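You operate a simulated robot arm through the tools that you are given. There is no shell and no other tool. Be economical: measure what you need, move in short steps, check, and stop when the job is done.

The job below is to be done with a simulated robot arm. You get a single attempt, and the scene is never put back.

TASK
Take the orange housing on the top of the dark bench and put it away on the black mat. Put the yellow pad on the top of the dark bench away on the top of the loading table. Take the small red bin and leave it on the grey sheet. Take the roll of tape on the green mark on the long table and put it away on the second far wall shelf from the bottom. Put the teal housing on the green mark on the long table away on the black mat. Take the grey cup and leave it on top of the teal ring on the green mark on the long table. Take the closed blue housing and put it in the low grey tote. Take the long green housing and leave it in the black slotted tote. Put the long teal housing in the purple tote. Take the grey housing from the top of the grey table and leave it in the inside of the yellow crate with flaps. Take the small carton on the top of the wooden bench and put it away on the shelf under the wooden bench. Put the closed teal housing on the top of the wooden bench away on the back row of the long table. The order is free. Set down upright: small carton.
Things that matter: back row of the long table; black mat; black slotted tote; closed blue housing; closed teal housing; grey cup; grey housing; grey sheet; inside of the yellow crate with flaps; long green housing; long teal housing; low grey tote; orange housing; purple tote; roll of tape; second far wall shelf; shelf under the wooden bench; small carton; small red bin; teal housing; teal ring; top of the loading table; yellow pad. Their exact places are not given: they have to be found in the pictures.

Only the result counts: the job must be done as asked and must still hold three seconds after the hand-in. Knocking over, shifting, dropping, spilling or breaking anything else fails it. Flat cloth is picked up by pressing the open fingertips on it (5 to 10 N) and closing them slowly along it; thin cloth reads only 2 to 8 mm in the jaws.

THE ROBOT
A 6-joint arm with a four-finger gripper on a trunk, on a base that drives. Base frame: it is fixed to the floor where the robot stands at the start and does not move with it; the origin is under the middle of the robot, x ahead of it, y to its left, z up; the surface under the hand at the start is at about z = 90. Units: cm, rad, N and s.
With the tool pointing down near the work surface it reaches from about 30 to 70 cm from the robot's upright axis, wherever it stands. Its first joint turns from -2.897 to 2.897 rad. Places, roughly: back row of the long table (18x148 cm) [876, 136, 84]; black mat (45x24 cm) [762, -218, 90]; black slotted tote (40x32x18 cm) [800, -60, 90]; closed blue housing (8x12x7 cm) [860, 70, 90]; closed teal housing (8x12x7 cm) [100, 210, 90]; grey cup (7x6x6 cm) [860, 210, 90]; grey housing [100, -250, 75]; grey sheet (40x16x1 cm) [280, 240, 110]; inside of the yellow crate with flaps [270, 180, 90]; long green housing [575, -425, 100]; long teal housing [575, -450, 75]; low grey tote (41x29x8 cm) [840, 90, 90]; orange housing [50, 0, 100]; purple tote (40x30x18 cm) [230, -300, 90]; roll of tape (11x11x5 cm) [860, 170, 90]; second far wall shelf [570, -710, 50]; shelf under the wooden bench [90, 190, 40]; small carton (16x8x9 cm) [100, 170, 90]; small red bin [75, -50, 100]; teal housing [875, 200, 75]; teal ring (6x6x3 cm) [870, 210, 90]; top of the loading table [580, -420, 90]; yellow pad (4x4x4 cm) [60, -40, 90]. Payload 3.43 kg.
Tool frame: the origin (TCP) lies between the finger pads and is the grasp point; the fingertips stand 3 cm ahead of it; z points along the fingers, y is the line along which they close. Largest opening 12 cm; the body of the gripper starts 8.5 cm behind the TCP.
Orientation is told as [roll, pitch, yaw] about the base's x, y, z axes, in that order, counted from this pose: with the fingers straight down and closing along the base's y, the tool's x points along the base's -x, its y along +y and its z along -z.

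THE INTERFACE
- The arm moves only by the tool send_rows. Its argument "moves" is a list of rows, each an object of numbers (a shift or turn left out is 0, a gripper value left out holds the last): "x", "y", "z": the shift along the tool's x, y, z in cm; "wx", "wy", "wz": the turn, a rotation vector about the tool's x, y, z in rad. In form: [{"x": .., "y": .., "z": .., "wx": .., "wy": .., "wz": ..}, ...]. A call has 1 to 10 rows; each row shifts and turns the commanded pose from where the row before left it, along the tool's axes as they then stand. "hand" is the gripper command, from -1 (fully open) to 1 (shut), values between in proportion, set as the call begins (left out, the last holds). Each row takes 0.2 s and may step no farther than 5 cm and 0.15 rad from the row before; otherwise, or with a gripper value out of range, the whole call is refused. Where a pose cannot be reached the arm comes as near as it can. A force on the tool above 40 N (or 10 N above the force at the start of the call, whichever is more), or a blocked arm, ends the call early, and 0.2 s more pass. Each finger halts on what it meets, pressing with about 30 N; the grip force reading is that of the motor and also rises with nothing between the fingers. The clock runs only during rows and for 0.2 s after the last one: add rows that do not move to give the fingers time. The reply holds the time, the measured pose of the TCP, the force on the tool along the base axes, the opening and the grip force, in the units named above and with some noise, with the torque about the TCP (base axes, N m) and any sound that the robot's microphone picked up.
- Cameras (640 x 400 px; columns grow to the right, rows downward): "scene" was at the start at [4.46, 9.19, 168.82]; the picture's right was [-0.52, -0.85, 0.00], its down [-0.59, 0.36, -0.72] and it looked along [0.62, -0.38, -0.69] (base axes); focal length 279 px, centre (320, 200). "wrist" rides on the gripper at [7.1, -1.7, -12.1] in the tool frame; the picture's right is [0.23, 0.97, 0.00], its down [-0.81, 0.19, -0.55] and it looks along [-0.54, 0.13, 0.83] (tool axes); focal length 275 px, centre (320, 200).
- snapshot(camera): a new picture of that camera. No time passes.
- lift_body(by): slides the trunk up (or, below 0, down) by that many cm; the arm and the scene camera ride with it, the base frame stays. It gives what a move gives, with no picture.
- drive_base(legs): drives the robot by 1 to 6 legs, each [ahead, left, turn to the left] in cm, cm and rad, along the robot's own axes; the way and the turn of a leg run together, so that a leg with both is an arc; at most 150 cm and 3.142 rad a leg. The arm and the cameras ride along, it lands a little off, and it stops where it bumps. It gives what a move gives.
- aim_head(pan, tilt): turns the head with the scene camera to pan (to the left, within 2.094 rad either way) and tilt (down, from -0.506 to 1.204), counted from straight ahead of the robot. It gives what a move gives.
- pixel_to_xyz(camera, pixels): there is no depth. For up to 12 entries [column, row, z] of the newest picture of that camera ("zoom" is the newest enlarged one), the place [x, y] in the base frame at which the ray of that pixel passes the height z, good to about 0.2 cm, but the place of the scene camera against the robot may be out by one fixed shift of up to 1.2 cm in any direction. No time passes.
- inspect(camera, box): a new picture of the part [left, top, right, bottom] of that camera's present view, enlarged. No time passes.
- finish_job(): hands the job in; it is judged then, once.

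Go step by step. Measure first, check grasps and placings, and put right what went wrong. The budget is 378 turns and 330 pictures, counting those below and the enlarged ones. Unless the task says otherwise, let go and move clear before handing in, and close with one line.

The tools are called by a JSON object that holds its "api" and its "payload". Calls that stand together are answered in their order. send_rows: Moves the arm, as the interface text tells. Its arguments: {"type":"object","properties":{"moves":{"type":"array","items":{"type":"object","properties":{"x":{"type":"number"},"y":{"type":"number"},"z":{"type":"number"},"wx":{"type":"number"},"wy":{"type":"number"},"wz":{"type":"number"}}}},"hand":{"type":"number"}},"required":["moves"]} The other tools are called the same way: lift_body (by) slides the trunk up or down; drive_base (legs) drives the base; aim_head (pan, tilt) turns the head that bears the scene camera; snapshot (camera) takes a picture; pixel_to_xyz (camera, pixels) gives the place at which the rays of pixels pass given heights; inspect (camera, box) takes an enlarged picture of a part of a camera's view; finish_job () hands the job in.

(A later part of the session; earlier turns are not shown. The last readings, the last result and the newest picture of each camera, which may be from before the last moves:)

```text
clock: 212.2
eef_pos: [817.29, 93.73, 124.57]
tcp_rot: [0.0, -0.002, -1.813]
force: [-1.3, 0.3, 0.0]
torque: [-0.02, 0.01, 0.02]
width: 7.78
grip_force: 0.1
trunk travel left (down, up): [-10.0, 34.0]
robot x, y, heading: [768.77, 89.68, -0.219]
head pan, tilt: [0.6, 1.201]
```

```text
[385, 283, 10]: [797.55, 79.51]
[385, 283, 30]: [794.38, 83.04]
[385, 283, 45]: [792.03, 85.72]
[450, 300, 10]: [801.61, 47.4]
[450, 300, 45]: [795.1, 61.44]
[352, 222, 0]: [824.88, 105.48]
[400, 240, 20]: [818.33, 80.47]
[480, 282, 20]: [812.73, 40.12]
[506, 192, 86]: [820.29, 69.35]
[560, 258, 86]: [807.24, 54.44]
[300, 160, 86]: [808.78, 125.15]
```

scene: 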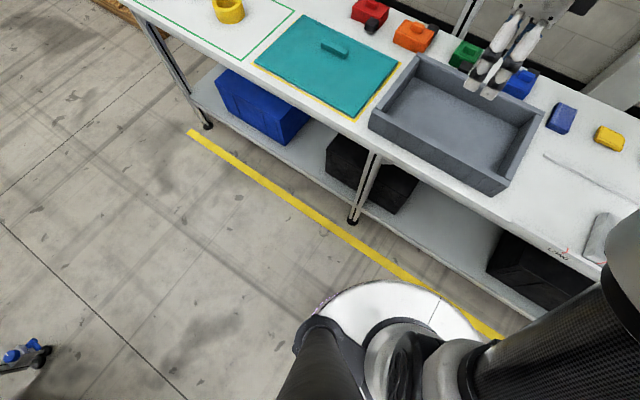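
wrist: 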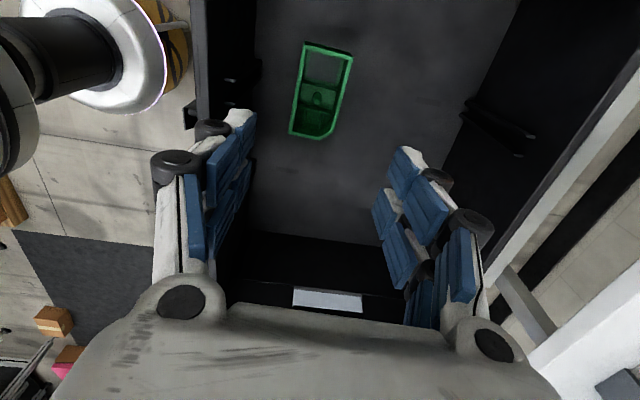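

The closed blue housing is at about (855.8,72.7), deep on the table. My base disc is about 30 cm in radius and the shelf about 50 cm away, so I can advance 14 cm, then reach with the tool tilted outward. I turn the jaws to close along v first.

{"api": "send_rows", "payload": {"moves": [{"wz": -0.15}, {"wz": -0.15}, {"wz": -0.15}, {"wz": -0.15}, {"wz": -0.15}, {"wz": -0.15}, {"wz": -0.15}, {"wz": -0.15}, {"wz": -0.15}, {"wz": -0.15}], "hand": -0.6}}

{"api": "drive_base", "payload": {"legs": [[0, -10, -0.018], [14, 0, 0]]}}

{"api": "send_rows", "payload": {"moves": [{"wz": -0.075}, {"wy": -0.14}, {"wy": -0.14}, {"wy": -0.14}, {"wy": -0.14}, {"wy": -0.14}]}}

{"api": "snapshot", "payload": {"camera": "wrist"}}

```text
clock: 214.4
eef_pos: [817.27, 93.62, 124.68]
tcp_rot: [-0.001, 0.0, -0.31]
force: [-0.8, -0.2, -0.7]
torque: [0.02, -0.04, 0.0]
width: 9.61
grip_force: 0.1
trunk travel left (down, up): [-10.0, 34.0]
robot x, y, heading: [768.31, 89.68, -0.221]
head pan, tilt: [0.6, 1.201]
```

```text
clock: 216.5
eef_pos: [828.8, 79.49, 124.59]
tcp_rot: [-0.003, -0.001, -0.332]
force: [0.4, -0.8, 0.1]
torque: [0.02, 0.03, -0.02]
width: 9.57
grip_force: 0.1
trunk travel left (down, up): [-10.0, 34.0]
robot x, y, heading: [779.55, 76.6, -0.243]
head pan, tilt: [0.6, 1.201]
```

```text
clock: 217.9
eef_pos: [828.67, 79.48, 124.54]
tcp_rot: [-0.001, -0.704, -0.255]
force: [-0.2, -0.1, -1.1]
torque: [0.01, 0.02, 0.03]
width: 9.59
grip_force: 0.1
trunk travel left (down, up): [-10.0, 34.0]
robot x, y, heading: [779.77, 76.27, -0.237]
head pan, tilt: [0.6, 1.201]
```

```text
261 pictures are left
```

wrist: 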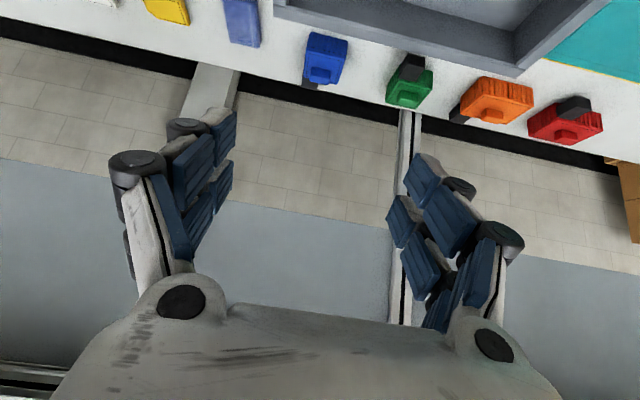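

{"api": "inspect", "payload": {"camera": "wrist", "box": [250, 10, 410, 110]}}

{"api": "pixel_to_xyz", "payload": {"camera": "zoom", "pixels": [[235, 95, 92], [390, 118, 92], [370, 240, 92], [220, 250, 92], [235, 95, 86.5], [390, 118, 86.5], [300, 175, 92]]}}

```text
4.00 times, centred on (330, 60) of wrist
```

zoom: 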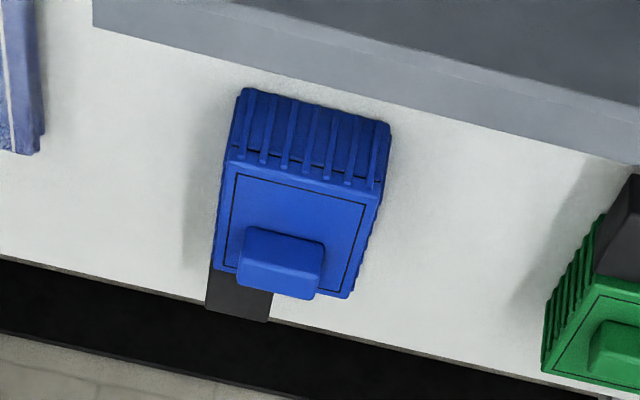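

```text
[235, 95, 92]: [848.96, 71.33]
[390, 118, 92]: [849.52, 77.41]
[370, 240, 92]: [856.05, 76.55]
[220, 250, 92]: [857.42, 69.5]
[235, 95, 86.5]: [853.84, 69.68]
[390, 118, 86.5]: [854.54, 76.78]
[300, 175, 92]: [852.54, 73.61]
```

{"api": "pixel_to_xyz", "payload": {"camera": "zoom", "pixels": [[95, 30, 94], [638, 172, 94], [230, 160, 91], [382, 190, 91], [213, 268, 91], [345, 298, 91], [240, 268, 93.5], [318, 280, 93.5], [552, 270, 91], [600, 280, 91]]}}

```text
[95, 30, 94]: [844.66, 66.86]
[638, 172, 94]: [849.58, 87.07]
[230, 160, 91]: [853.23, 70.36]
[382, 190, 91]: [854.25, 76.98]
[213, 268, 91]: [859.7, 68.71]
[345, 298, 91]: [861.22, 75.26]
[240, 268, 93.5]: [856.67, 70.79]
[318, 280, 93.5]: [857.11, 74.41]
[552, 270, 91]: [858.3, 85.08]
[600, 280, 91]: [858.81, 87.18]
```

The housing body is centred at about (857,72.8), 6.8 cm wide, with its top near z 91. I move the tilted tool to a pre-grasp point in front of and above it.

{"api": "send_rows", "payload": {"moves": [{"z": 4.8, "x": 0.18, "y": 0.08}, {"z": 4.8, "x": 0.18, "y": 0.08}, {"z": 4.8, "x": 0.18, "y": 0.08}, {"z": 4.8, "x": 0.18, "y": 0.08}, {"z": 4.8, "x": 0.18, "y": 0.08}, {"z": 4.8, "x": 0.18, "y": 0.08}]}}

{"api": "snapshot", "payload": {"camera": "wrist"}}

```text
clock: 219.3
eef_pos: [846.06, 75.35, 101.8]
tcp_rot: [0.0, -0.701, -0.256]
force: [0.7, -0.1, -0.5]
torque: [-0.01, 0.0, -0.04]
width: 9.57
grip_force: 0.1
trunk travel left (down, up): [-10.0, 34.0]
robot x, y, heading: [780.14, 76.48, -0.241]
head pan, tilt: [0.6, 1.201]
```

```text
259 pictures are left
```

wrist: 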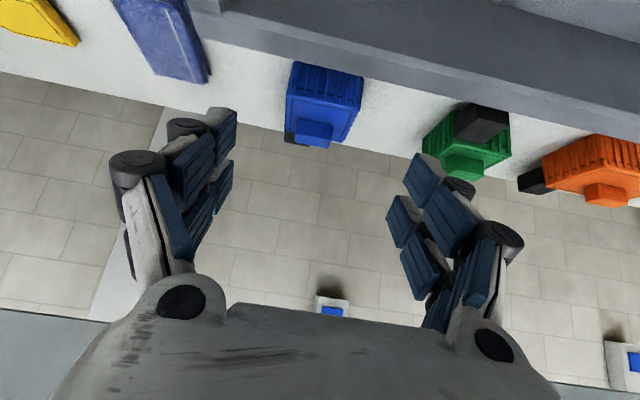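

{"api": "inspect", "payload": {"camera": "wrist", "box": [260, 40, 400, 160]}}

{"api": "pixel_to_xyz", "payload": {"camera": "wrist", "pixels": [[296, 63, 86.5], [362, 75, 86.5], [286, 97, 91], [355, 111, 91], [283, 133, 91], [345, 145, 91]]}}

```text
3.33 times, centred on (330, 100) of wrist
```

zoom: 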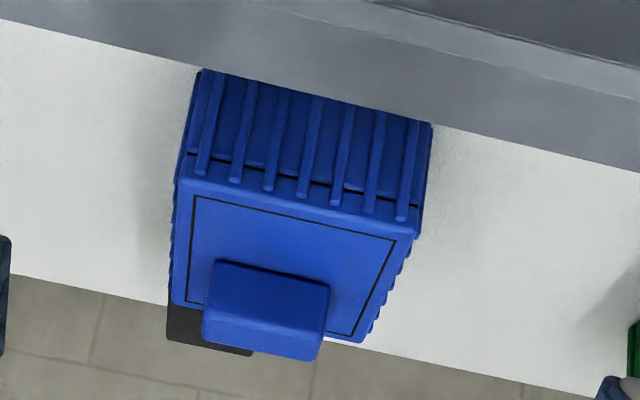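

```text
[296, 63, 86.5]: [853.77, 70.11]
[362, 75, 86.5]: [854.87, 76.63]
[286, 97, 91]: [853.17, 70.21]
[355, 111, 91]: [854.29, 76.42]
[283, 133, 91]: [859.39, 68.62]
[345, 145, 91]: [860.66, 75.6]
```

{"api": "send_rows", "payload": {"moves": [{"z": 4.5, "x": 0.08, "y": 0.08}, {"z": 4.5, "x": 0.08, "y": 0.08}, {"z": 3, "x": 0.07, "y": 0.09}]}}

{"api": "snapshot", "payload": {"camera": "wrist"}}

```text
clock: 220.1
eef_pos: [853.64, 73.79, 92.61]
tcp_rot: [-0.004, -0.703, -0.257]
force: [0.0, -0.1, -0.1]
torque: [0.01, 0.01, 0.01]
width: 9.61
grip_force: 0.1
trunk travel left (down, up): [-10.0, 34.0]
robot x, y, heading: [779.97, 76.57, -0.244]
head pan, tilt: [0.6, 1.201]
```

```text
257 pictures are left
```

wrist: 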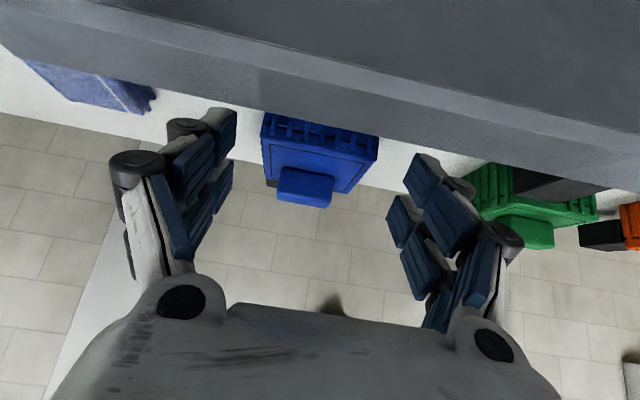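

{"api": "send_rows", "payload": {"moves": [{"z": 1.5}, {"z": 1.4}]}}

{"api": "send_rows", "payload": {"moves": [{}, {}, {}, {}, {}], "hand": 1}}

{"api": "snapshot", "payload": {"camera": "wrist"}}

```text
clock: 220.7
eef_pos: [855.45, 73.21, 90.28]
tcp_rot: [-0.002, -0.701, -0.258]
force: [-0.2, 0.1, -0.6]
torque: [0.03, 0.03, -0.01]
width: 9.6
grip_force: 0.0
trunk travel left (down, up): [-10.0, 34.0]
robot x, y, heading: [779.68, 76.5, -0.245]
head pan, tilt: [0.6, 1.201]
```

```text
clock: 221.9
eef_pos: [855.32, 73.17, 90.48]
tcp_rot: [-0.005, -0.702, -0.257]
force: [0.7, 1.0, 0.1]
torque: [-0.08, 0.09, 0.0]
width: 7.18
grip_force: 30.1
trunk travel left (down, up): [-10.0, 34.0]
robot x, y, heading: [780.16, 76.38, -0.243]
head pan, tilt: [0.6, 1.201]
```

```text
256 pictures are left
```

wrist: 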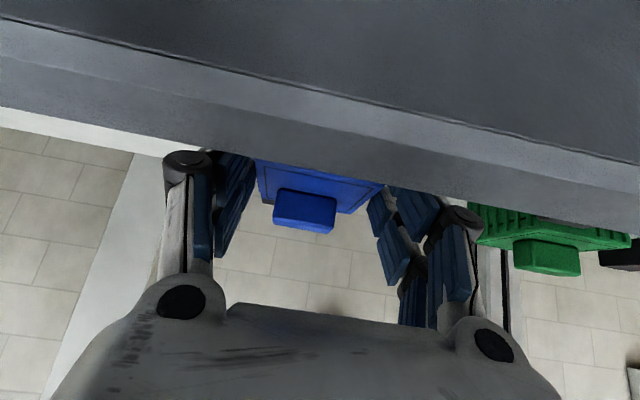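

Gripped at 7.2 cm. I lift straight up 14 cm, then carry it back and left over the low grey tote.

{"api": "send_rows", "payload": {"moves": [{"x": -3.02, "z": -3.56}, {"x": -3.02, "z": -3.56}, {"x": -3.02, "z": -3.56}, {"x": 3.05, "z": -2.59, "y": 1.67}, {"x": 3.05, "z": -2.59, "y": 1.67}, {"x": 3.05, "z": -2.59, "y": 1.67}, {"x": 3.05, "z": -2.59, "y": 1.67}, {"x": 3.05, "z": -2.59, "y": 1.67}, {"x": 3.05, "z": -2.59, "y": 1.67}]}}

{"api": "aim_head", "payload": {"pan": 0.3, "tilt": 0.8}}

{"api": "snapshot", "payload": {"camera": "scene"}}

{"api": "snapshot", "payload": {"camera": "wrist"}}

```text
clock: 223.9
eef_pos: [834.68, 88.99, 104.57]
tcp_rot: [-0.004, -0.701, -0.256]
force: [-1.1, -0.9, -2.1]
torque: [-0.01, 0.07, 0.01]
width: 7.19
grip_force: 30.1
trunk travel left (down, up): [-10.0, 34.0]
robot x, y, heading: [780.19, 76.41, -0.238]
head pan, tilt: [0.6, 1.201]
```

```text
clock: 224.8
eef_pos: [834.73, 88.98, 104.31]
tcp_rot: [-0.003, -0.701, -0.255]
force: [-0.1, -0.6, -1.6]
torque: [0.06, 0.08, -0.03]
width: 7.18
grip_force: 29.3
trunk travel left (down, up): [-10.0, 34.0]
robot x, y, heading: [779.81, 76.58, -0.241]
head pan, tilt: [0.3, 0.799]
```

```text
255 pictures are left
```

scene: 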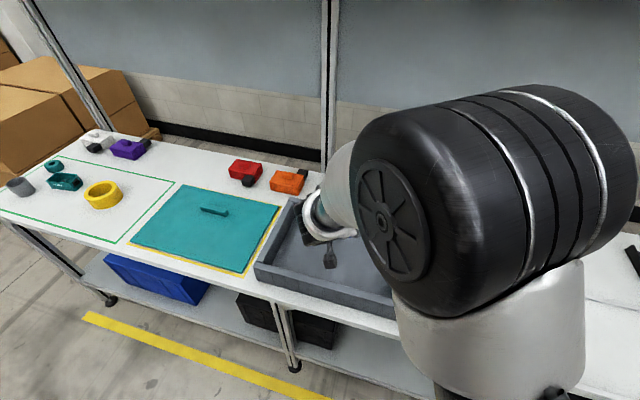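

```text
254 pictures are left
```

wrist: 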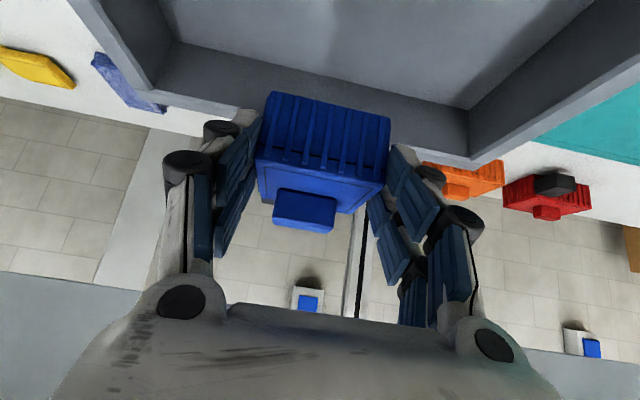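

{"api": "send_rows", "payload": {"moves": [{"x": 3.05, "z": -2.59}, {"x": 2.59, "z": 3.05}, {"x": 2.59, "z": 3.05}, {"x": 1.3, "z": 1.52}]}}

{"api": "snapshot", "payload": {"camera": "wrist"}}

```text
clock: 225.8
eef_pos: [830.65, 89.96, 94.42]
tcp_rot: [-0.005, -0.701, -0.255]
force: [-0.5, -0.9, -2.3]
torque: [0.02, 0.06, 0.0]
width: 7.16
grip_force: 30.2
trunk travel left (down, up): [-10.0, 34.0]
robot x, y, heading: [779.76, 76.07, -0.244]
head pan, tilt: [0.3, 0.799]
```

```text
253 pictures are left
```

wrist: 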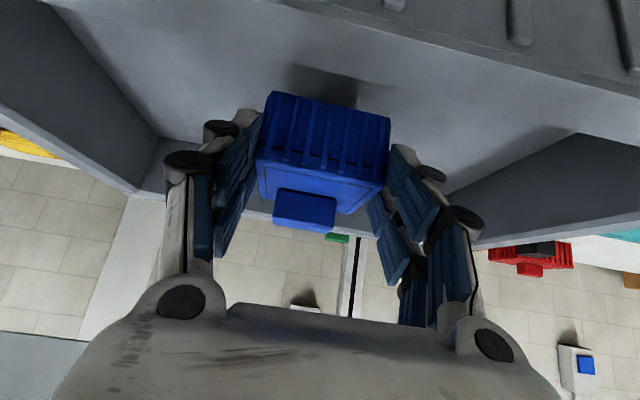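

Inside the tote with clearance; I lower in small steps until contact.

{"api": "send_rows", "payload": {"moves": [{"x": 0.65, "z": 0.76}, {"x": 0.39, "z": 0.46}, {"x": 0.32, "z": 0.38}, {"x": 0.32, "z": 0.38}, {"x": 0.26, "z": 0.3}, {"x": 0.26, "z": 0.3}]}}

```text
clock: 227.2
eef_pos: [830.71, 90.07, 91.07]
tcp_rot: [-0.001, -0.703, -0.255]
force: [-0.5, -0.2, -2.1]
torque: [0.01, 0.08, -0.01]
width: 7.14
grip_force: 30.0
trunk travel left (down, up): [-10.0, 34.0]
robot x, y, heading: [779.77, 76.5, -0.242]
head pan, tilt: [0.3, 0.799]
```

{"api": "send_rows", "payload": {"moves": [{"x": 0.26, "z": 0.3}, {"x": 0.2, "z": 0.23}, {"x": 0.2, "z": 0.23}, {"x": 0.2, "z": 0.23}]}}

```text
clock: 228.2
eef_pos: [830.71, 89.97, 89.72]
tcp_rot: [-0.003, -0.706, -0.257]
force: [3.0, -1.3, 20.3]
torque: [-0.15, -0.48, -0.04]
width: 7.16
grip_force: 30.1
trunk travel left (down, up): [-10.0, 34.0]
robot x, y, heading: [780.01, 76.31, -0.239]
head pan, tilt: [0.3, 0.799]
```

{"api": "send_rows", "payload": {"moves": [{"x": -0.1, "z": -0.15}, {}, {}], "hand": -0.5}}

{"api": "send_rows", "payload": {"moves": [{"z": -2.5}, {"z": -5}, {"z": -5}, {"z": -5}, {"z": -5}]}}

{"api": "snapshot", "payload": {"camera": "wrist"}}

```text
clock: 229.0
eef_pos: [830.73, 90.01, 89.78]
tcp_rot: [-0.004, -0.701, -0.255]
force: [-0.9, 1.1, -0.2]
torque: [0.02, 0.01, 0.03]
width: 9.0
grip_force: 0.1
trunk travel left (down, up): [-10.0, 34.0]
robot x, y, heading: [780.06, 76.62, -0.237]
head pan, tilt: [0.3, 0.799]
```

```text
clock: 230.2
eef_pos: [816.5, 92.12, 105.25]
tcp_rot: [-0.066, -0.678, -0.246]
force: [0.1, -0.1, 0.1]
torque: [-0.01, 0.03, 0.0]
width: 8.99
grip_force: 0.1
trunk travel left (down, up): [-10.0, 34.0]
robot x, y, heading: [779.7, 76.51, -0.242]
head pan, tilt: [0.3, 0.799]
```

```text
252 pictures are left
```

wrist: 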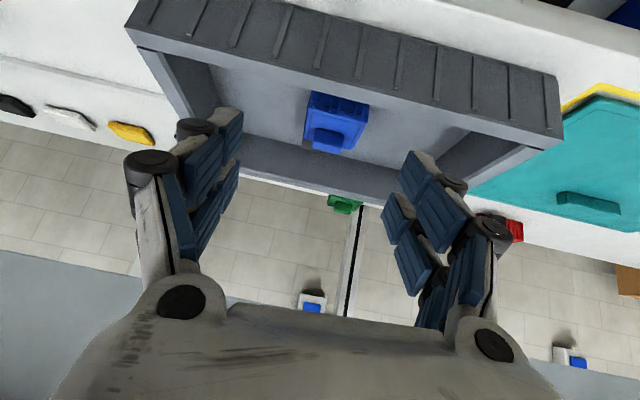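

The blue housing is in the low grey tote. I level the tool, raise, and drive left to the green mark.

{"api": "send_rows", "payload": {"moves": [{"z": -5}, {"z": -5}, {"wy": 0.14}, {"wy": 0.14}, {"wy": 0.14}, {"wy": 0.14}, {"wy": 0.12}]}}

{"api": "lift_body", "payload": {"by": 20}}

{"api": "drive_base", "payload": {"legs": [[-6, 0, 0], [0, 140, 0]]}}

{"api": "aim_head", "payload": {"pan": 0.2, "tilt": 0.9}}

{"api": "snapshot", "payload": {"camera": "scene"}}

{"api": "snapshot", "payload": {"camera": "wrist"}}

```text
clock: 230.7
eef_pos: [813.73, 87.56, 104.5]
tcp_rot: [-0.273, -0.613, -0.25]
force: [-0.2, 0.7, 0.1]
torque: [-0.04, -0.03, -0.03]
width: 9.0
grip_force: 0.1
trunk travel left (down, up): [-10.0, 34.0]
robot x, y, heading: [780.02, 76.58, -0.238]
head pan, tilt: [0.3, 0.799]
stopped in row 2: the arm was blocked; the commanded pose is now the measured one
```

```text
clock: 232.8
eef_pos: [813.58, 87.55, 124.44]
tcp_rot: [-0.275, -0.613, -0.242]
force: [0.1, 0.4, 0.0]
torque: [0.0, 0.05, 0.02]
width: 9.02
grip_force: 0.1
trunk travel left (down, up): [-30.0, 14.0]
robot x, y, heading: [779.66, 76.33, -0.24]
head pan, tilt: [0.3, 0.799]
```

```text
clock: 240.3
eef_pos: [842.73, 222.93, 124.56]
tcp_rot: [-0.277, -0.612, -0.267]
force: [-0.1, 1.0, 0.5]
torque: [-0.01, -0.01, 0.0]
width: 9.02
grip_force: 0.1
trunk travel left (down, up): [-30.0, 14.0]
robot x, y, heading: [808.8, 212.49, -0.266]
head pan, tilt: [0.3, 0.799]
```

```text
clock: 241.0
eef_pos: [842.71, 222.89, 124.52]
tcp_rot: [-0.275, -0.612, -0.27]
force: [0.6, 0.6, -0.5]
torque: [-0.01, -0.01, -0.01]
width: 9.04
grip_force: 0.1
trunk travel left (down, up): [-30.0, 14.0]
robot x, y, heading: [808.77, 213.06, -0.266]
head pan, tilt: [0.201, 0.901]
```

```text
251 pictures are left
```

scene: 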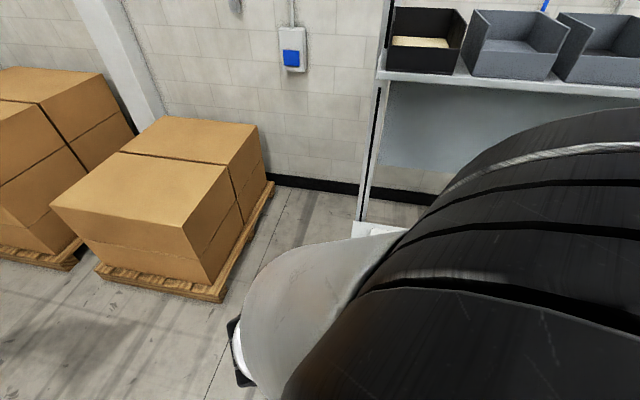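

```text
250 pictures are left
```

wrist: 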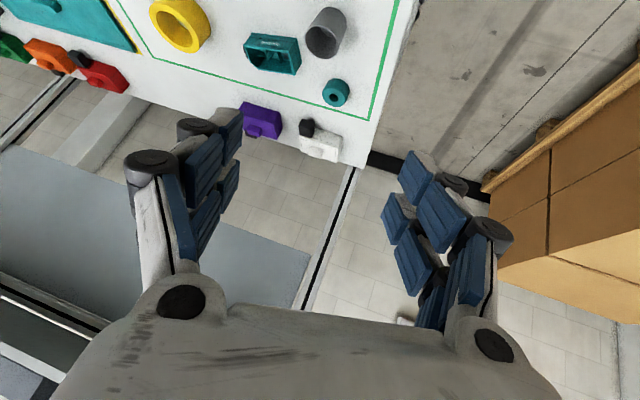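

I see the cup (325,35), ring (336,92), teal housing (272,52) and tape (180,25). The arm is too close in; I move it outward and level the tool.

{"api": "send_rows", "payload": {"moves": [{"z": 2.15, "x": -3.07}, {"z": 2.15, "x": -3.07}, {"z": 2.15, "x": -3.07}, {"wx": -0.1375}, {"wx": -0.1375}, {"wy": 0.14}, {"wy": 0.14}, {"wy": 0.14}, {"wy": 0.14}, {"wy": 0.052}]}}

{"api": "snapshot", "payload": {"camera": "wrist"}}

```text
clock: 243.2
eef_pos: [852.89, 218.37, 124.67]
tcp_rot: [-0.001, 0.001, -0.267]
force: [-0.8, 0.3, 0.1]
torque: [0.03, -0.02, 0.0]
width: 9.0
grip_force: 0.1
trunk travel left (down, up): [-30.0, 14.0]
robot x, y, heading: [808.46, 212.48, -0.265]
head pan, tilt: [0.201, 0.901]
```

```text
249 pictures are left
```

wrist: 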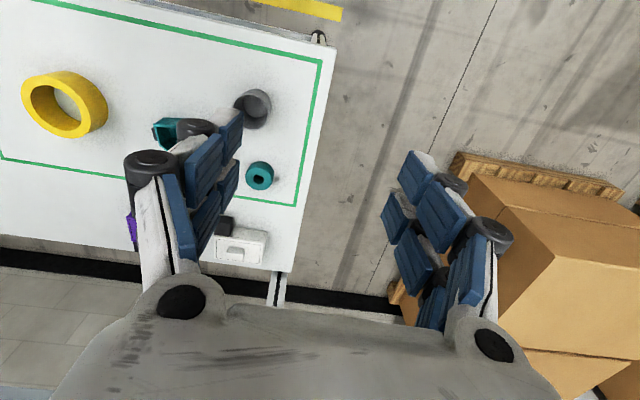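

{"api": "inspect", "payload": {"camera": "wrist", "box": [140, 70, 300, 210]}}

{"api": "pixel_to_xyz", "payload": {"camera": "wrist", "pixels": [[256, 104, 92.5], [258, 176, 89.5], [65, 103, 91.5], [320, 45, 86.5], [288, 272, 86.5], [246, 122, 86.5], [236, 237, 90]]}}

```text
2.86 times, centred on (220, 140) of wrist
```

zoom: 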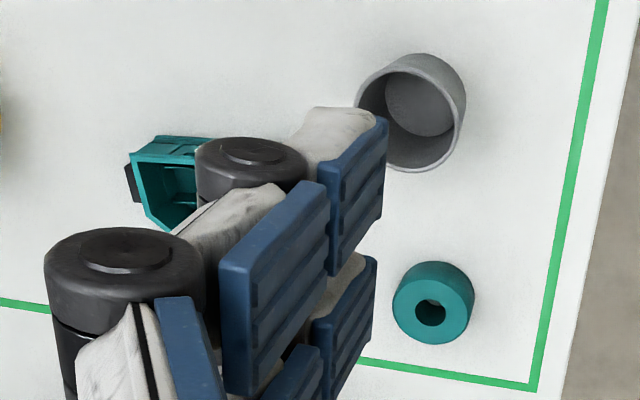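

```text
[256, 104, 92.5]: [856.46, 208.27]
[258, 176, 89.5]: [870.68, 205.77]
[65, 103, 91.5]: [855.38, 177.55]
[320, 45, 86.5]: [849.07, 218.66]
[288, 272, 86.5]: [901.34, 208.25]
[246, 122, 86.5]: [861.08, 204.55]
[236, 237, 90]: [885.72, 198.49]
```

{"api": "pixel_to_xyz", "payload": {"camera": "wrist", "pixels": [[251.5, 111, 92.5], [233, 107, 92.5], [270, 105, 92.5], [251.5, 130, 92.5], [259.2, 177.8, 89.5], [245.4, 177, 89.5], [273.8, 174, 89.5], [259, 188, 89.5]]}}

```text
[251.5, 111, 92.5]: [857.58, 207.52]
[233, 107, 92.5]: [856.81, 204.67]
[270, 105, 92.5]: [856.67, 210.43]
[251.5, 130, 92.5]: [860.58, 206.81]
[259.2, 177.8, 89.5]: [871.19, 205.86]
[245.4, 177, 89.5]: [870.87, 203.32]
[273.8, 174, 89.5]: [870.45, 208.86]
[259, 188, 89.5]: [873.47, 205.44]
```

Cup centre is about (857.5,207.5) and ring centre (870.9,206). I move above the cup and lower for a check.

{"api": "send_rows", "payload": {"moves": [{"x": -2.43, "y": -3.1}, {"x": -2.43, "y": -3.1}, {"x": -2.43, "y": -3.1}], "hand": -0.35}}

{"api": "lift_body", "payload": {"by": -24}}

{"api": "snapshot", "payload": {"camera": "wrist"}}

```text
clock: 244.0
eef_pos: [857.75, 207.42, 124.81]
tcp_rot: [0.003, 0.001, -0.267]
force: [0.1, -0.2, 0.0]
torque: [0.02, 0.02, 0.01]
width: 8.1
grip_force: 0.1
trunk travel left (down, up): [-30.0, 14.0]
robot x, y, heading: [808.86, 212.48, -0.262]
head pan, tilt: [0.201, 0.901]
```

```text
clock: 246.5
eef_pos: [857.58, 207.53, 100.86]
tcp_rot: [-0.001, 0.002, -0.268]
force: [0.0, -1.3, 0.1]
torque: [0.0, -0.02, -0.02]
width: 8.09
grip_force: 0.1
trunk travel left (down, up): [-6.0, 38.0]
robot x, y, heading: [809.3, 212.43, -0.262]
head pan, tilt: [0.201, 0.901]
```

```text
247 pictures are left
```

wrist: 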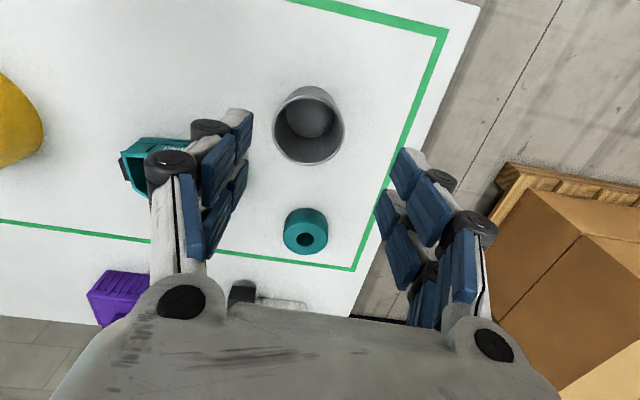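

{"api": "pixel_to_xyz", "payload": {"camera": "wrist", "pixels": [[308, 129, 92.5], [274, 130, 92.5], [343, 127, 92.5], [305, 238, 89.5], [283, 237, 89.5], [327, 235, 89.5]]}}

{"api": "inspect", "payload": {"camera": "wrist", "box": [250, 70, 370, 270]}}

```text
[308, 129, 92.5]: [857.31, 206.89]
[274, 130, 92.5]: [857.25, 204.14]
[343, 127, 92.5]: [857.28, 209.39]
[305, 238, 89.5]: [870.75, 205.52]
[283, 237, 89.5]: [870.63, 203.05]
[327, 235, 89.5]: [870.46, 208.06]
```

```text
2.00 times, centred on (310, 170) of wrist
```

zoom: 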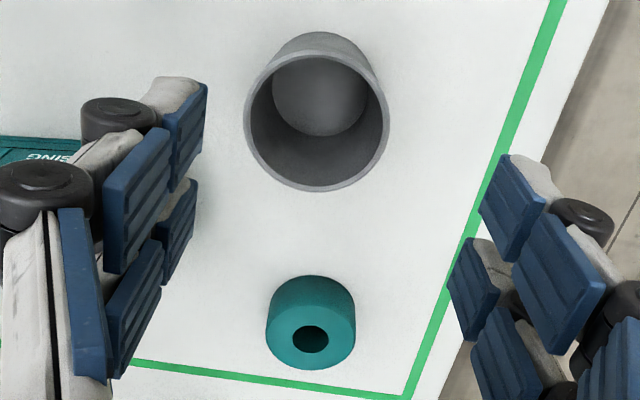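

The table here is at about z 84.5, so the cup's rim is near 90.4 and the ring's top near 87.5. I centre on the cup (858.0,206.8), descend and grip.

{"api": "send_rows", "payload": {"moves": [{"x": -0.6, "y": -0.5}, {"z": 4}, {"z": 3}, {"z": 2}, {"z": 1.5}, {"z": 0.8}]}}

{"api": "snapshot", "payload": {"camera": "wrist"}}

```text
clock: 247.9
eef_pos: [858.08, 206.98, 89.45]
tcp_rot: [0.001, -0.001, -0.267]
force: [-0.2, -0.4, -0.8]
torque: [0.02, -0.02, 0.01]
width: 8.12
grip_force: 0.0
trunk travel left (down, up): [-6.0, 38.0]
robot x, y, heading: [808.83, 212.98, -0.266]
head pan, tilt: [0.201, 0.901]
```

```text
245 pictures are left
```

wrist: 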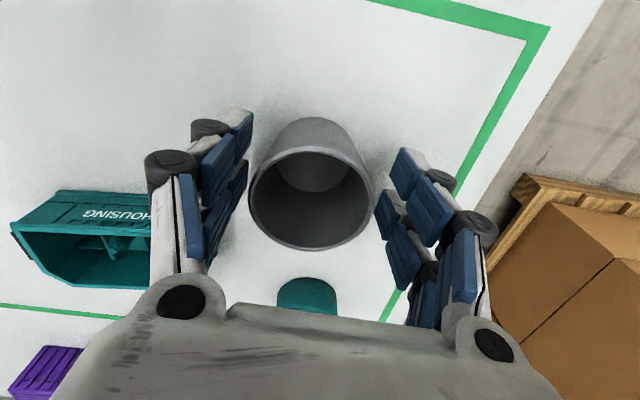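

{"api": "send_rows", "payload": {"moves": [{"y": -0.35}, {}, {}, {}, {}], "hand": 1}}

{"api": "send_rows", "payload": {"moves": [{"z": -3}, {"z": -5}, {"z": -4}]}}

{"api": "snapshot", "payload": {"camera": "wrist"}}

```text
clock: 249.1
eef_pos: [857.97, 206.59, 89.52]
tcp_rot: [0.002, 0.001, -0.266]
force: [-0.4, 0.2, 0.3]
torque: [0.02, 0.01, -0.01]
width: 5.81
grip_force: 30.2
trunk travel left (down, up): [-6.0, 38.0]
robot x, y, heading: [809.11, 212.88, -0.262]
head pan, tilt: [0.201, 0.901]
```

```text
clock: 249.9
eef_pos: [857.8, 206.47, 101.47]
tcp_rot: [0.001, 0.001, -0.267]
force: [0.9, 1.0, -1.1]
torque: [0.0, -0.01, 0.0]
width: 5.79
grip_force: 30.2
trunk travel left (down, up): [-6.0, 38.0]
robot x, y, heading: [808.95, 212.71, -0.265]
head pan, tilt: [0.201, 0.901]
```

```text
244 pictures are left
```

wrist: 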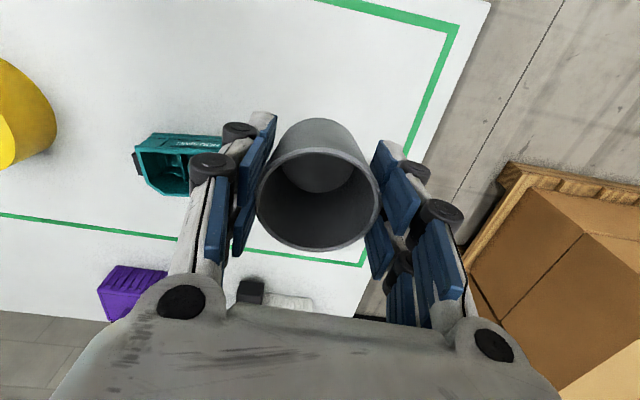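

The cup is held and centred in the jaws. I carry it over the ring centre (872.3,205.4) and lower gently; contact is expected near TCP z 92.5.

{"api": "send_rows", "payload": {"moves": [{"x": -4.76, "y": 0.92}, {"x": -4.76, "y": 0.92}, {"x": -4.76, "y": 0.92}, {}]}}

{"api": "send_rows", "payload": {"moves": [{"z": 4}, {"z": 2}, {"z": 1}, {"z": 0.5}, {"z": 0.4}, {"z": 0.3}, {"z": 0.3}, {"z": 0.3}]}}

```text
clock: 250.9
eef_pos: [872.45, 205.21, 101.48]
tcp_rot: [0.0, 0.0, -0.267]
force: [0.2, 0.4, -0.8]
torque: [-0.02, 0.02, -0.01]
width: 5.79
grip_force: 30.0
trunk travel left (down, up): [-6.0, 38.0]
robot x, y, heading: [808.82, 213.09, -0.267]
head pan, tilt: [0.201, 0.901]
```

```text
clock: 252.7
eef_pos: [872.42, 205.54, 92.67]
tcp_rot: [-0.001, 0.0, -0.267]
force: [0.2, 0.0, -0.6]
torque: [-0.03, -0.02, 0.0]
width: 5.8
grip_force: 29.7
trunk travel left (down, up): [-6.0, 38.0]
robot x, y, heading: [808.64, 212.4, -0.265]
head pan, tilt: [0.201, 0.901]
```

{"api": "send_rows", "payload": {"moves": [{"z": 0.2}, {"z": 0.2}, {"z": 0.2}, {"z": 0.2}]}}

{"api": "snapshot", "payload": {"camera": "wrist"}}

```text
clock: 253.7
eef_pos: [872.45, 205.37, 92.15]
tcp_rot: [0.003, -0.007, -0.267]
force: [4.4, 0.3, 17.0]
torque: [0.0, -0.19, 0.1]
width: 5.78
grip_force: 29.8
trunk travel left (down, up): [-6.0, 38.0]
robot x, y, heading: [808.87, 212.69, -0.263]
head pan, tilt: [0.201, 0.901]
```

```text
243 pictures are left
```

wrist: 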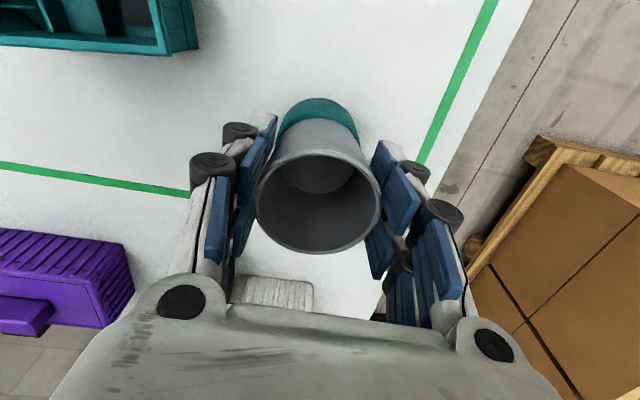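

{"api": "pixel_to_xyz", "payload": {"camera": "wrist", "pixels": [[318, 98, 84.6], [276, 138, 87.5], [360, 145, 87.5], [318, 117, 87.5], [318, 118, 87.6]]}}

{"api": "inspect", "payload": {"camera": "wrist", "box": [250, 80, 390, 260]}}

```text
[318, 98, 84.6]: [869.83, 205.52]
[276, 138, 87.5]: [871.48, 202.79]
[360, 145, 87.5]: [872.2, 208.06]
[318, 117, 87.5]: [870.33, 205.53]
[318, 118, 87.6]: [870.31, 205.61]
```

```text
2.22 times, centred on (320, 170) of wrist
```

zoom: 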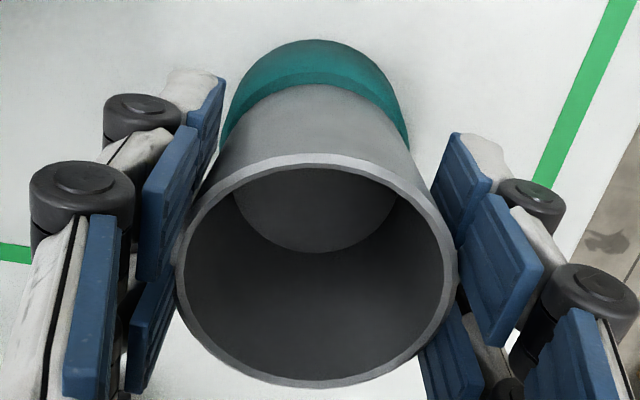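

The ring sits concentrically under the cup. I release and rise straight up.

{"api": "send_rows", "payload": {"moves": [{"z": -0.15}, {}, {}], "hand": -0.2}}

{"api": "send_rows", "payload": {"moves": [{"z": -3}, {"z": -5}, {"z": -5}, {"z": -5}]}}

{"api": "snapshot", "payload": {"camera": "wrist"}}

```text
clock: 254.5
eef_pos: [872.34, 205.41, 92.07]
tcp_rot: [0.0, -0.002, -0.267]
force: [-0.7, -0.4, -0.4]
torque: [0.02, 0.05, -0.03]
width: 7.2
grip_force: 0.1
trunk travel left (down, up): [-6.0, 38.0]
robot x, y, heading: [809.15, 212.57, -0.263]
head pan, tilt: [0.201, 0.901]
```

```text
clock: 255.5
eef_pos: [872.47, 205.78, 110.33]
tcp_rot: [0.0, 0.002, -0.268]
force: [-0.9, -0.2, -0.7]
torque: [-0.04, -0.01, 0.02]
width: 7.22
grip_force: 0.1
trunk travel left (down, up): [-6.0, 38.0]
robot x, y, heading: [809.03, 212.52, -0.268]
head pan, tilt: [0.201, 0.901]
```

```text
241 pictures are left
```

wrist: 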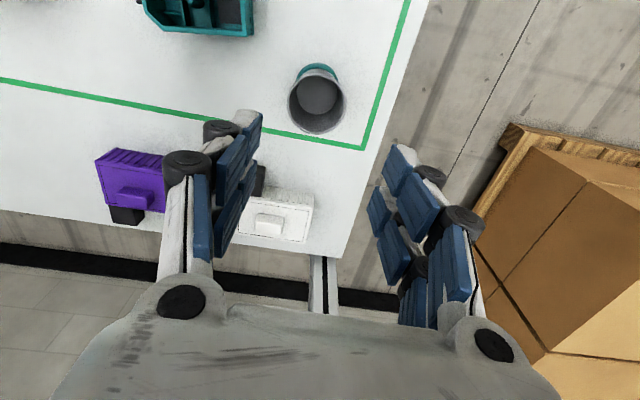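

The cup stands on the ring. Next is the tape roll: I pull in and slide right to face it.

{"api": "send_rows", "payload": {"moves": [{"z": -5}, {"x": 4.5}, {"x": 4.5}, {"x": 4.5}]}}

{"api": "drive_base", "payload": {"legs": [[0, -27, 0.028]]}}

{"api": "snapshot", "payload": {"camera": "wrist"}}

```text
clock: 256.5
eef_pos: [859.5, 209.17, 115.35]
tcp_rot: [0.0, -0.003, -0.266]
force: [0.2, -0.2, -1.1]
torque: [-0.01, 0.02, 0.03]
width: 7.19
grip_force: 0.1
trunk travel left (down, up): [-6.0, 38.0]
robot x, y, heading: [808.99, 212.49, -0.266]
head pan, tilt: [0.201, 0.901]
```

```text
clock: 258.4
eef_pos: [853.02, 184.51, 115.32]
tcp_rot: [0.001, 0.0, -0.238]
force: [-0.4, -0.9, 0.5]
torque: [0.02, -0.03, 0.01]
width: 7.21
grip_force: 0.1
trunk travel left (down, up): [-6.0, 38.0]
robot x, y, heading: [802.42, 186.66, -0.236]
head pan, tilt: [0.201, 0.901]
```

```text
240 pictures are left
```

wrist: 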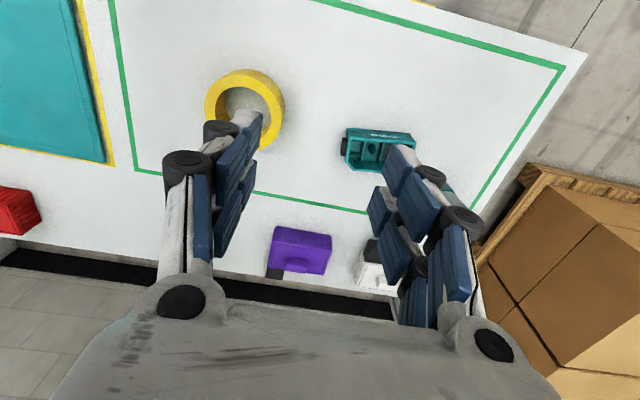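

{"api": "send_rows", "payload": {"moves": [{"y": -4.5}, {"y": -4.5}], "hand": -0.2}}

{"api": "inspect", "payload": {"camera": "wrist", "box": [220, 40, 420, 180]}}

```text
clock: 259.0
eef_pos: [850.62, 175.64, 115.06]
tcp_rot: [0.001, 0.001, -0.238]
force: [-0.5, -0.1, -1.0]
torque: [-0.02, -0.02, -0.02]
width: 7.21
grip_force: 0.0
trunk travel left (down, up): [-6.0, 38.0]
robot x, y, heading: [802.41, 186.79, -0.239]
head pan, tilt: [0.201, 0.901]
```

```text
2.86 times, centred on (320, 110) of wrist
```

zoom: 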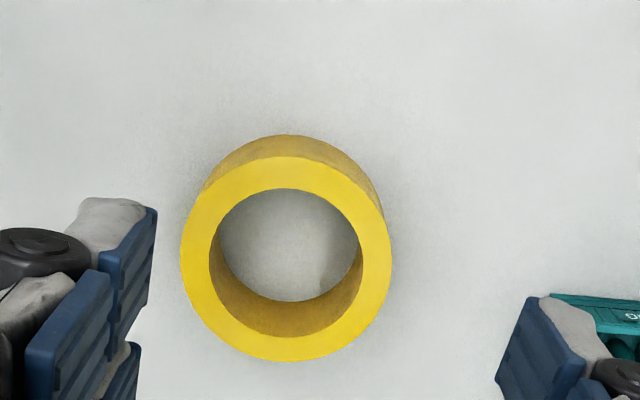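

{"api": "pixel_to_xyz", "payload": {"camera": "zoom", "pixels": [[286, 260, 89], [180, 262, 89], [392, 255, 89], [286, 157, 89], [286, 362, 89], [209, 262, 89], [363, 258, 89], [287, 135, 84.6], [360, 285, 84.6], [286, 300, 84.6]]}}

```text
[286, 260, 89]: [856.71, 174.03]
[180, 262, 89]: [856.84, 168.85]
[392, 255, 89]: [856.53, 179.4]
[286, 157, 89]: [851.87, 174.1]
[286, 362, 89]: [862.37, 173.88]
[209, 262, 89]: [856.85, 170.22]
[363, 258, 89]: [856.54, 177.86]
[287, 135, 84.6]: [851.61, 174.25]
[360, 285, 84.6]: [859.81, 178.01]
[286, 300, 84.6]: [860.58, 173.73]
```

The tape ring is centred at (857,174), 10.5 cm across, with a 1.45 cm wall and its top near z 89. I tilt the tool 0.8 rad for later shelf placing and set up to pinch the ring's right wall.

{"api": "send_rows", "payload": {"moves": [{"wy": -0.14}, {"wy": -0.14}, {"wy": -0.14}, {"wy": -0.14}, {"wy": -0.14}, {"wy": -0.1}, {}], "hand": 0.15}}

{"api": "send_rows", "payload": {"moves": [{"x": 2.92, "y": -0.91, "z": 2.94}, {"x": 2.92, "y": -0.91, "z": 2.94}, {"x": 2.92, "y": -0.91, "z": 2.94}, {"x": 2.92, "y": -0.91, "z": 2.94}, {"x": 2.92, "y": -0.91, "z": 2.94}]}}

{"api": "snapshot", "payload": {"camera": "wrist"}}

```text
clock: 260.6
eef_pos: [850.87, 175.85, 115.21]
tcp_rot: [0.0, -0.801, -0.237]
force: [0.1, -0.6, 0.8]
torque: [-0.01, -0.03, 0.03]
width: 5.11
grip_force: 0.1
trunk travel left (down, up): [-6.0, 38.0]
robot x, y, heading: [802.12, 186.33, -0.234]
head pan, tilt: [0.201, 0.901]
```

```text
clock: 261.8
eef_pos: [850.31, 171.28, 94.64]
tcp_rot: [0.001, -0.801, -0.237]
force: [0.5, 1.3, 0.0]
torque: [0.01, 0.0, 0.01]
width: 5.1
grip_force: 0.0
out of reach, approached as far as the arm can: row 1
trunk travel left (down, up): [-6.0, 38.0]
robot x, y, heading: [802.11, 186.67, -0.234]
head pan, tilt: [0.201, 0.901]
```

```text
238 pictures are left
```

wrist: 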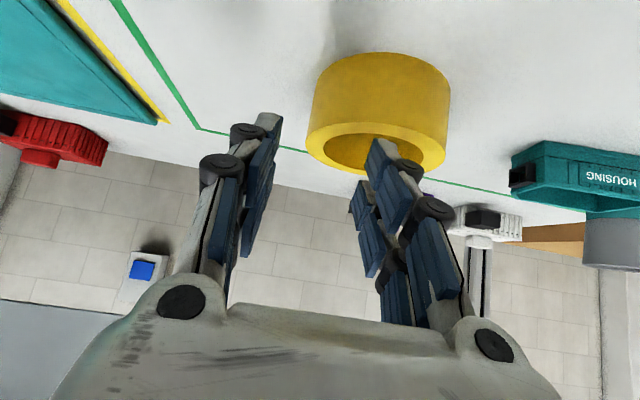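

{"api": "send_rows", "payload": {"moves": [{"z": 2, "x": 0.1, "y": -0.1}, {"z": 2, "x": 0.1, "y": -0.1}]}}

{"api": "snapshot", "payload": {"camera": "wrist"}}

```text
clock: 262.4
eef_pos: [852.96, 170.64, 93.29]
tcp_rot: [0.0, -0.83, -0.235]
force: [-0.3, 3.0, 15.4]
torque: [0.56, -0.24, 0.03]
width: 5.63
grip_force: 3.4
trunk travel left (down, up): [-6.0, 38.0]
robot x, y, heading: [802.37, 186.5, -0.233]
head pan, tilt: [0.201, 0.901]
stopped in row 2: the force on the tool passed its limit at 48 N (the readings are from after the stop); the commanded pose is now the measured one
```

```text
237 pictures are left
```

wrist: 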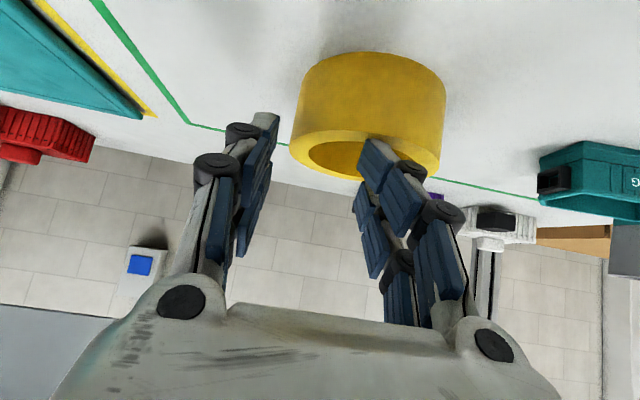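

A finger touched the ring (force 15 N). I measure the ring again from here before correcting.

{"api": "inspect", "payload": {"camera": "wrist", "box": [230, 40, 470, 210]}}

{"api": "pixel_to_xyz", "payload": {"camera": "wrist", "pixels": [[290, 150, 89], [440, 162, 89], [293, 100, 84.6], [446, 105, 84.6], [375, 51, 84.6], [370, 128, 89], [335, 170, 89]]}}

```text
2.35 times, centred on (350, 125) of wrist
```

zoom: 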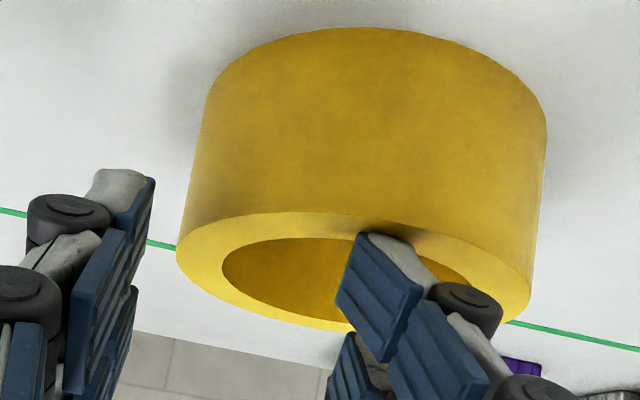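

```text
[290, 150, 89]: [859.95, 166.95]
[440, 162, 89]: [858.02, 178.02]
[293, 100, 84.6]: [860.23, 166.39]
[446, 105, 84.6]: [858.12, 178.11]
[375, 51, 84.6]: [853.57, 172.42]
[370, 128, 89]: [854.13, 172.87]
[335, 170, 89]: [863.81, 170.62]
```

{"api": "send_rows", "payload": {"moves": [{"x": -1.5, "z": -1.5}, {"z": -4}, {"x": -2, "z": -2}, {"wy": 0.03}]}}

{"api": "inspect", "payload": {"camera": "wrist", "box": [250, 20, 490, 170]}}

```text
clock: 263.4
eef_pos: [849.86, 171.45, 100.65]
tcp_rot: [0.001, -0.789, -0.235]
force: [-0.5, 0.2, -0.6]
torque: [0.01, -0.01, -0.01]
width: 5.1
grip_force: 0.0
trunk travel left (down, up): [-6.0, 38.0]
robot x, y, heading: [801.99, 186.58, -0.236]
head pan, tilt: [0.201, 0.901]
```

```text
2.67 times, centred on (370, 95) of wrist
```

zoom: 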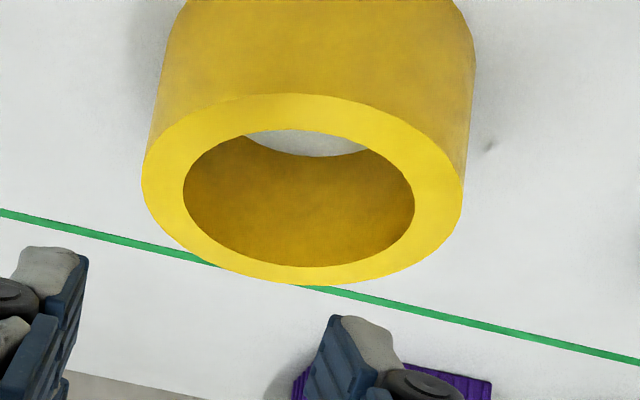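

{"api": "pixel_to_xyz", "payload": {"camera": "zoom", "pixels": [[142, 180, 90], [463, 190, 90], [302, 94, 90], [302, 285, 90], [184, 190, 90], [414, 200, 90], [302, 130, 90], [302, 267, 90], [142, 180, 91], [463, 190, 91], [302, 94, 91], [302, 285, 91]]}}

```text
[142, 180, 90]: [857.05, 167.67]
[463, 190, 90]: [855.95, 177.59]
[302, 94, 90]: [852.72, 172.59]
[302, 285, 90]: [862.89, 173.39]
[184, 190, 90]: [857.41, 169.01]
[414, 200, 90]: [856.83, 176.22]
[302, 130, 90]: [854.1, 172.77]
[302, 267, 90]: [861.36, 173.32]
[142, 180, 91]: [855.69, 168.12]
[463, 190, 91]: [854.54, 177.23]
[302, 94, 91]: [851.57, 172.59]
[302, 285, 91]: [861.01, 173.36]
```

Ring centre is now (857.8,172.8), with its top at z 90. I realign on the right wall and approach along the tool axis.

{"api": "send_rows", "payload": {"moves": [{"x": 3.05, "y": -1.22}, {"z": 4}, {"z": 4}]}}

{"api": "snapshot", "payload": {"camera": "wrist"}}

```text
clock: 264.2
eef_pos: [853.16, 169.29, 93.18]
tcp_rot: [-0.002, -0.805, -0.233]
force: [0.6, 1.3, 25.9]
torque: [0.78, -0.26, 0.15]
width: 5.49
grip_force: 2.6
trunk travel left (down, up): [-6.0, 38.0]
robot x, y, heading: [802.01, 186.72, -0.237]
head pan, tilt: [0.201, 0.901]
```

```text
234 pictures are left
```

wrist: 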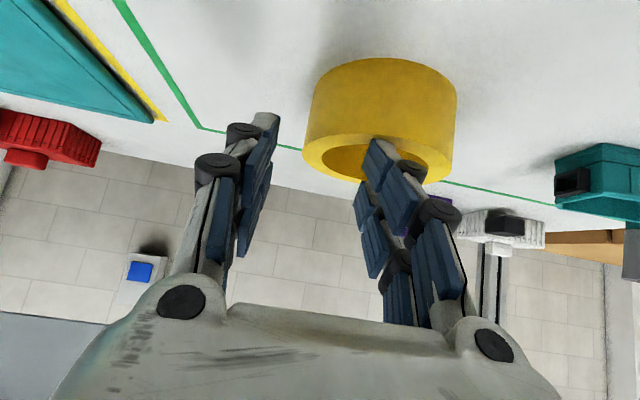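

Contact again in the hole: the ring behaves as solid. I'll grip it across its outer diameter (10.2 cm, jaws open 12). Withdraw, open and re-measure.

{"api": "send_rows", "payload": {"moves": [{"x": -1.5, "z": -1.5}, {"z": -4}, {"z": -4}, {"x": -1.5, "y": 3.5}], "hand": -1}}

{"api": "inspect", "payload": {"camera": "wrist", "box": [200, 10, 440, 160]}}

```text
clock: 265.2
eef_pos: [849.06, 173.95, 101.34]
tcp_rot: [0.0, -0.79, -0.237]
force: [0.5, 0.4, 0.3]
torque: [-0.01, 0.05, 0.01]
width: 11.95
grip_force: 0.1
trunk travel left (down, up): [-6.0, 38.0]
robot x, y, heading: [802.41, 186.74, -0.238]
head pan, tilt: [0.201, 0.901]
```

```text
2.67 times, centred on (320, 85) of wrist
```

zoom: 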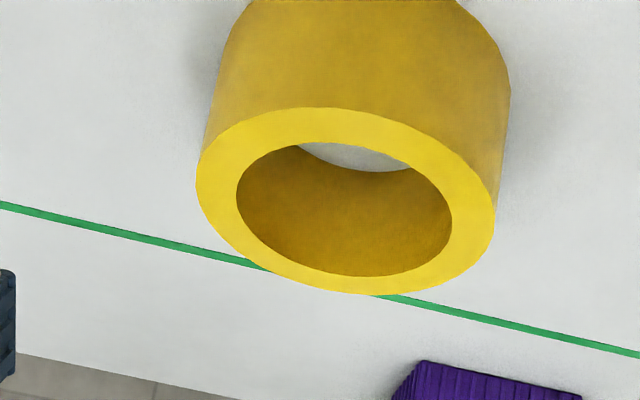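

{"api": "pixel_to_xyz", "payload": {"camera": "zoom", "pixels": [[196, 180, 90], [495, 215, 90], [335, 107, 90], [350, 295, 90], [345, 201, 90]]}}

```text
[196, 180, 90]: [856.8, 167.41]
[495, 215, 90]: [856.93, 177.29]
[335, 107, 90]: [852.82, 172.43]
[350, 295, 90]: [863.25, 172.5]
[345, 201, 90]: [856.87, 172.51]
```

{"api": "send_rows", "payload": {"moves": [{"x": 3.6, "y": 0.53}, {"z": 4}, {"z": 4}]}}

{"api": "snapshot", "payload": {"camera": "wrist"}}

```text
clock: 266.0
eef_pos: [853.27, 173.22, 93.38]
tcp_rot: [-0.001, -0.792, -0.235]
force: [0.6, 1.3, 0.1]
torque: [-0.02, 0.02, -0.05]
width: 11.96
grip_force: 0.0
out of reach, approached as far as the arm can: row 1
trunk travel left (down, up): [-6.0, 38.0]
robot x, y, heading: [802.25, 186.67, -0.239]
head pan, tilt: [0.201, 0.901]
```

```text
232 pictures are left
```

wrist: 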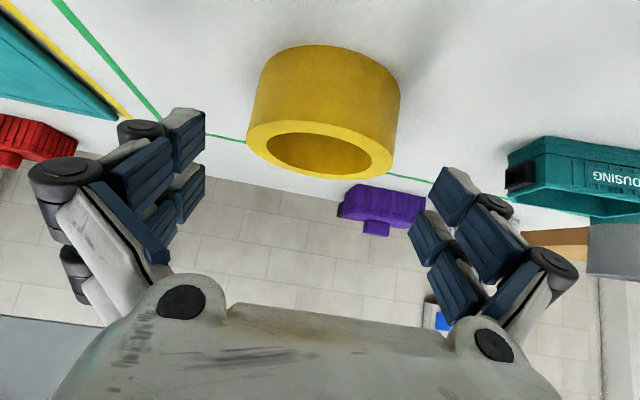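

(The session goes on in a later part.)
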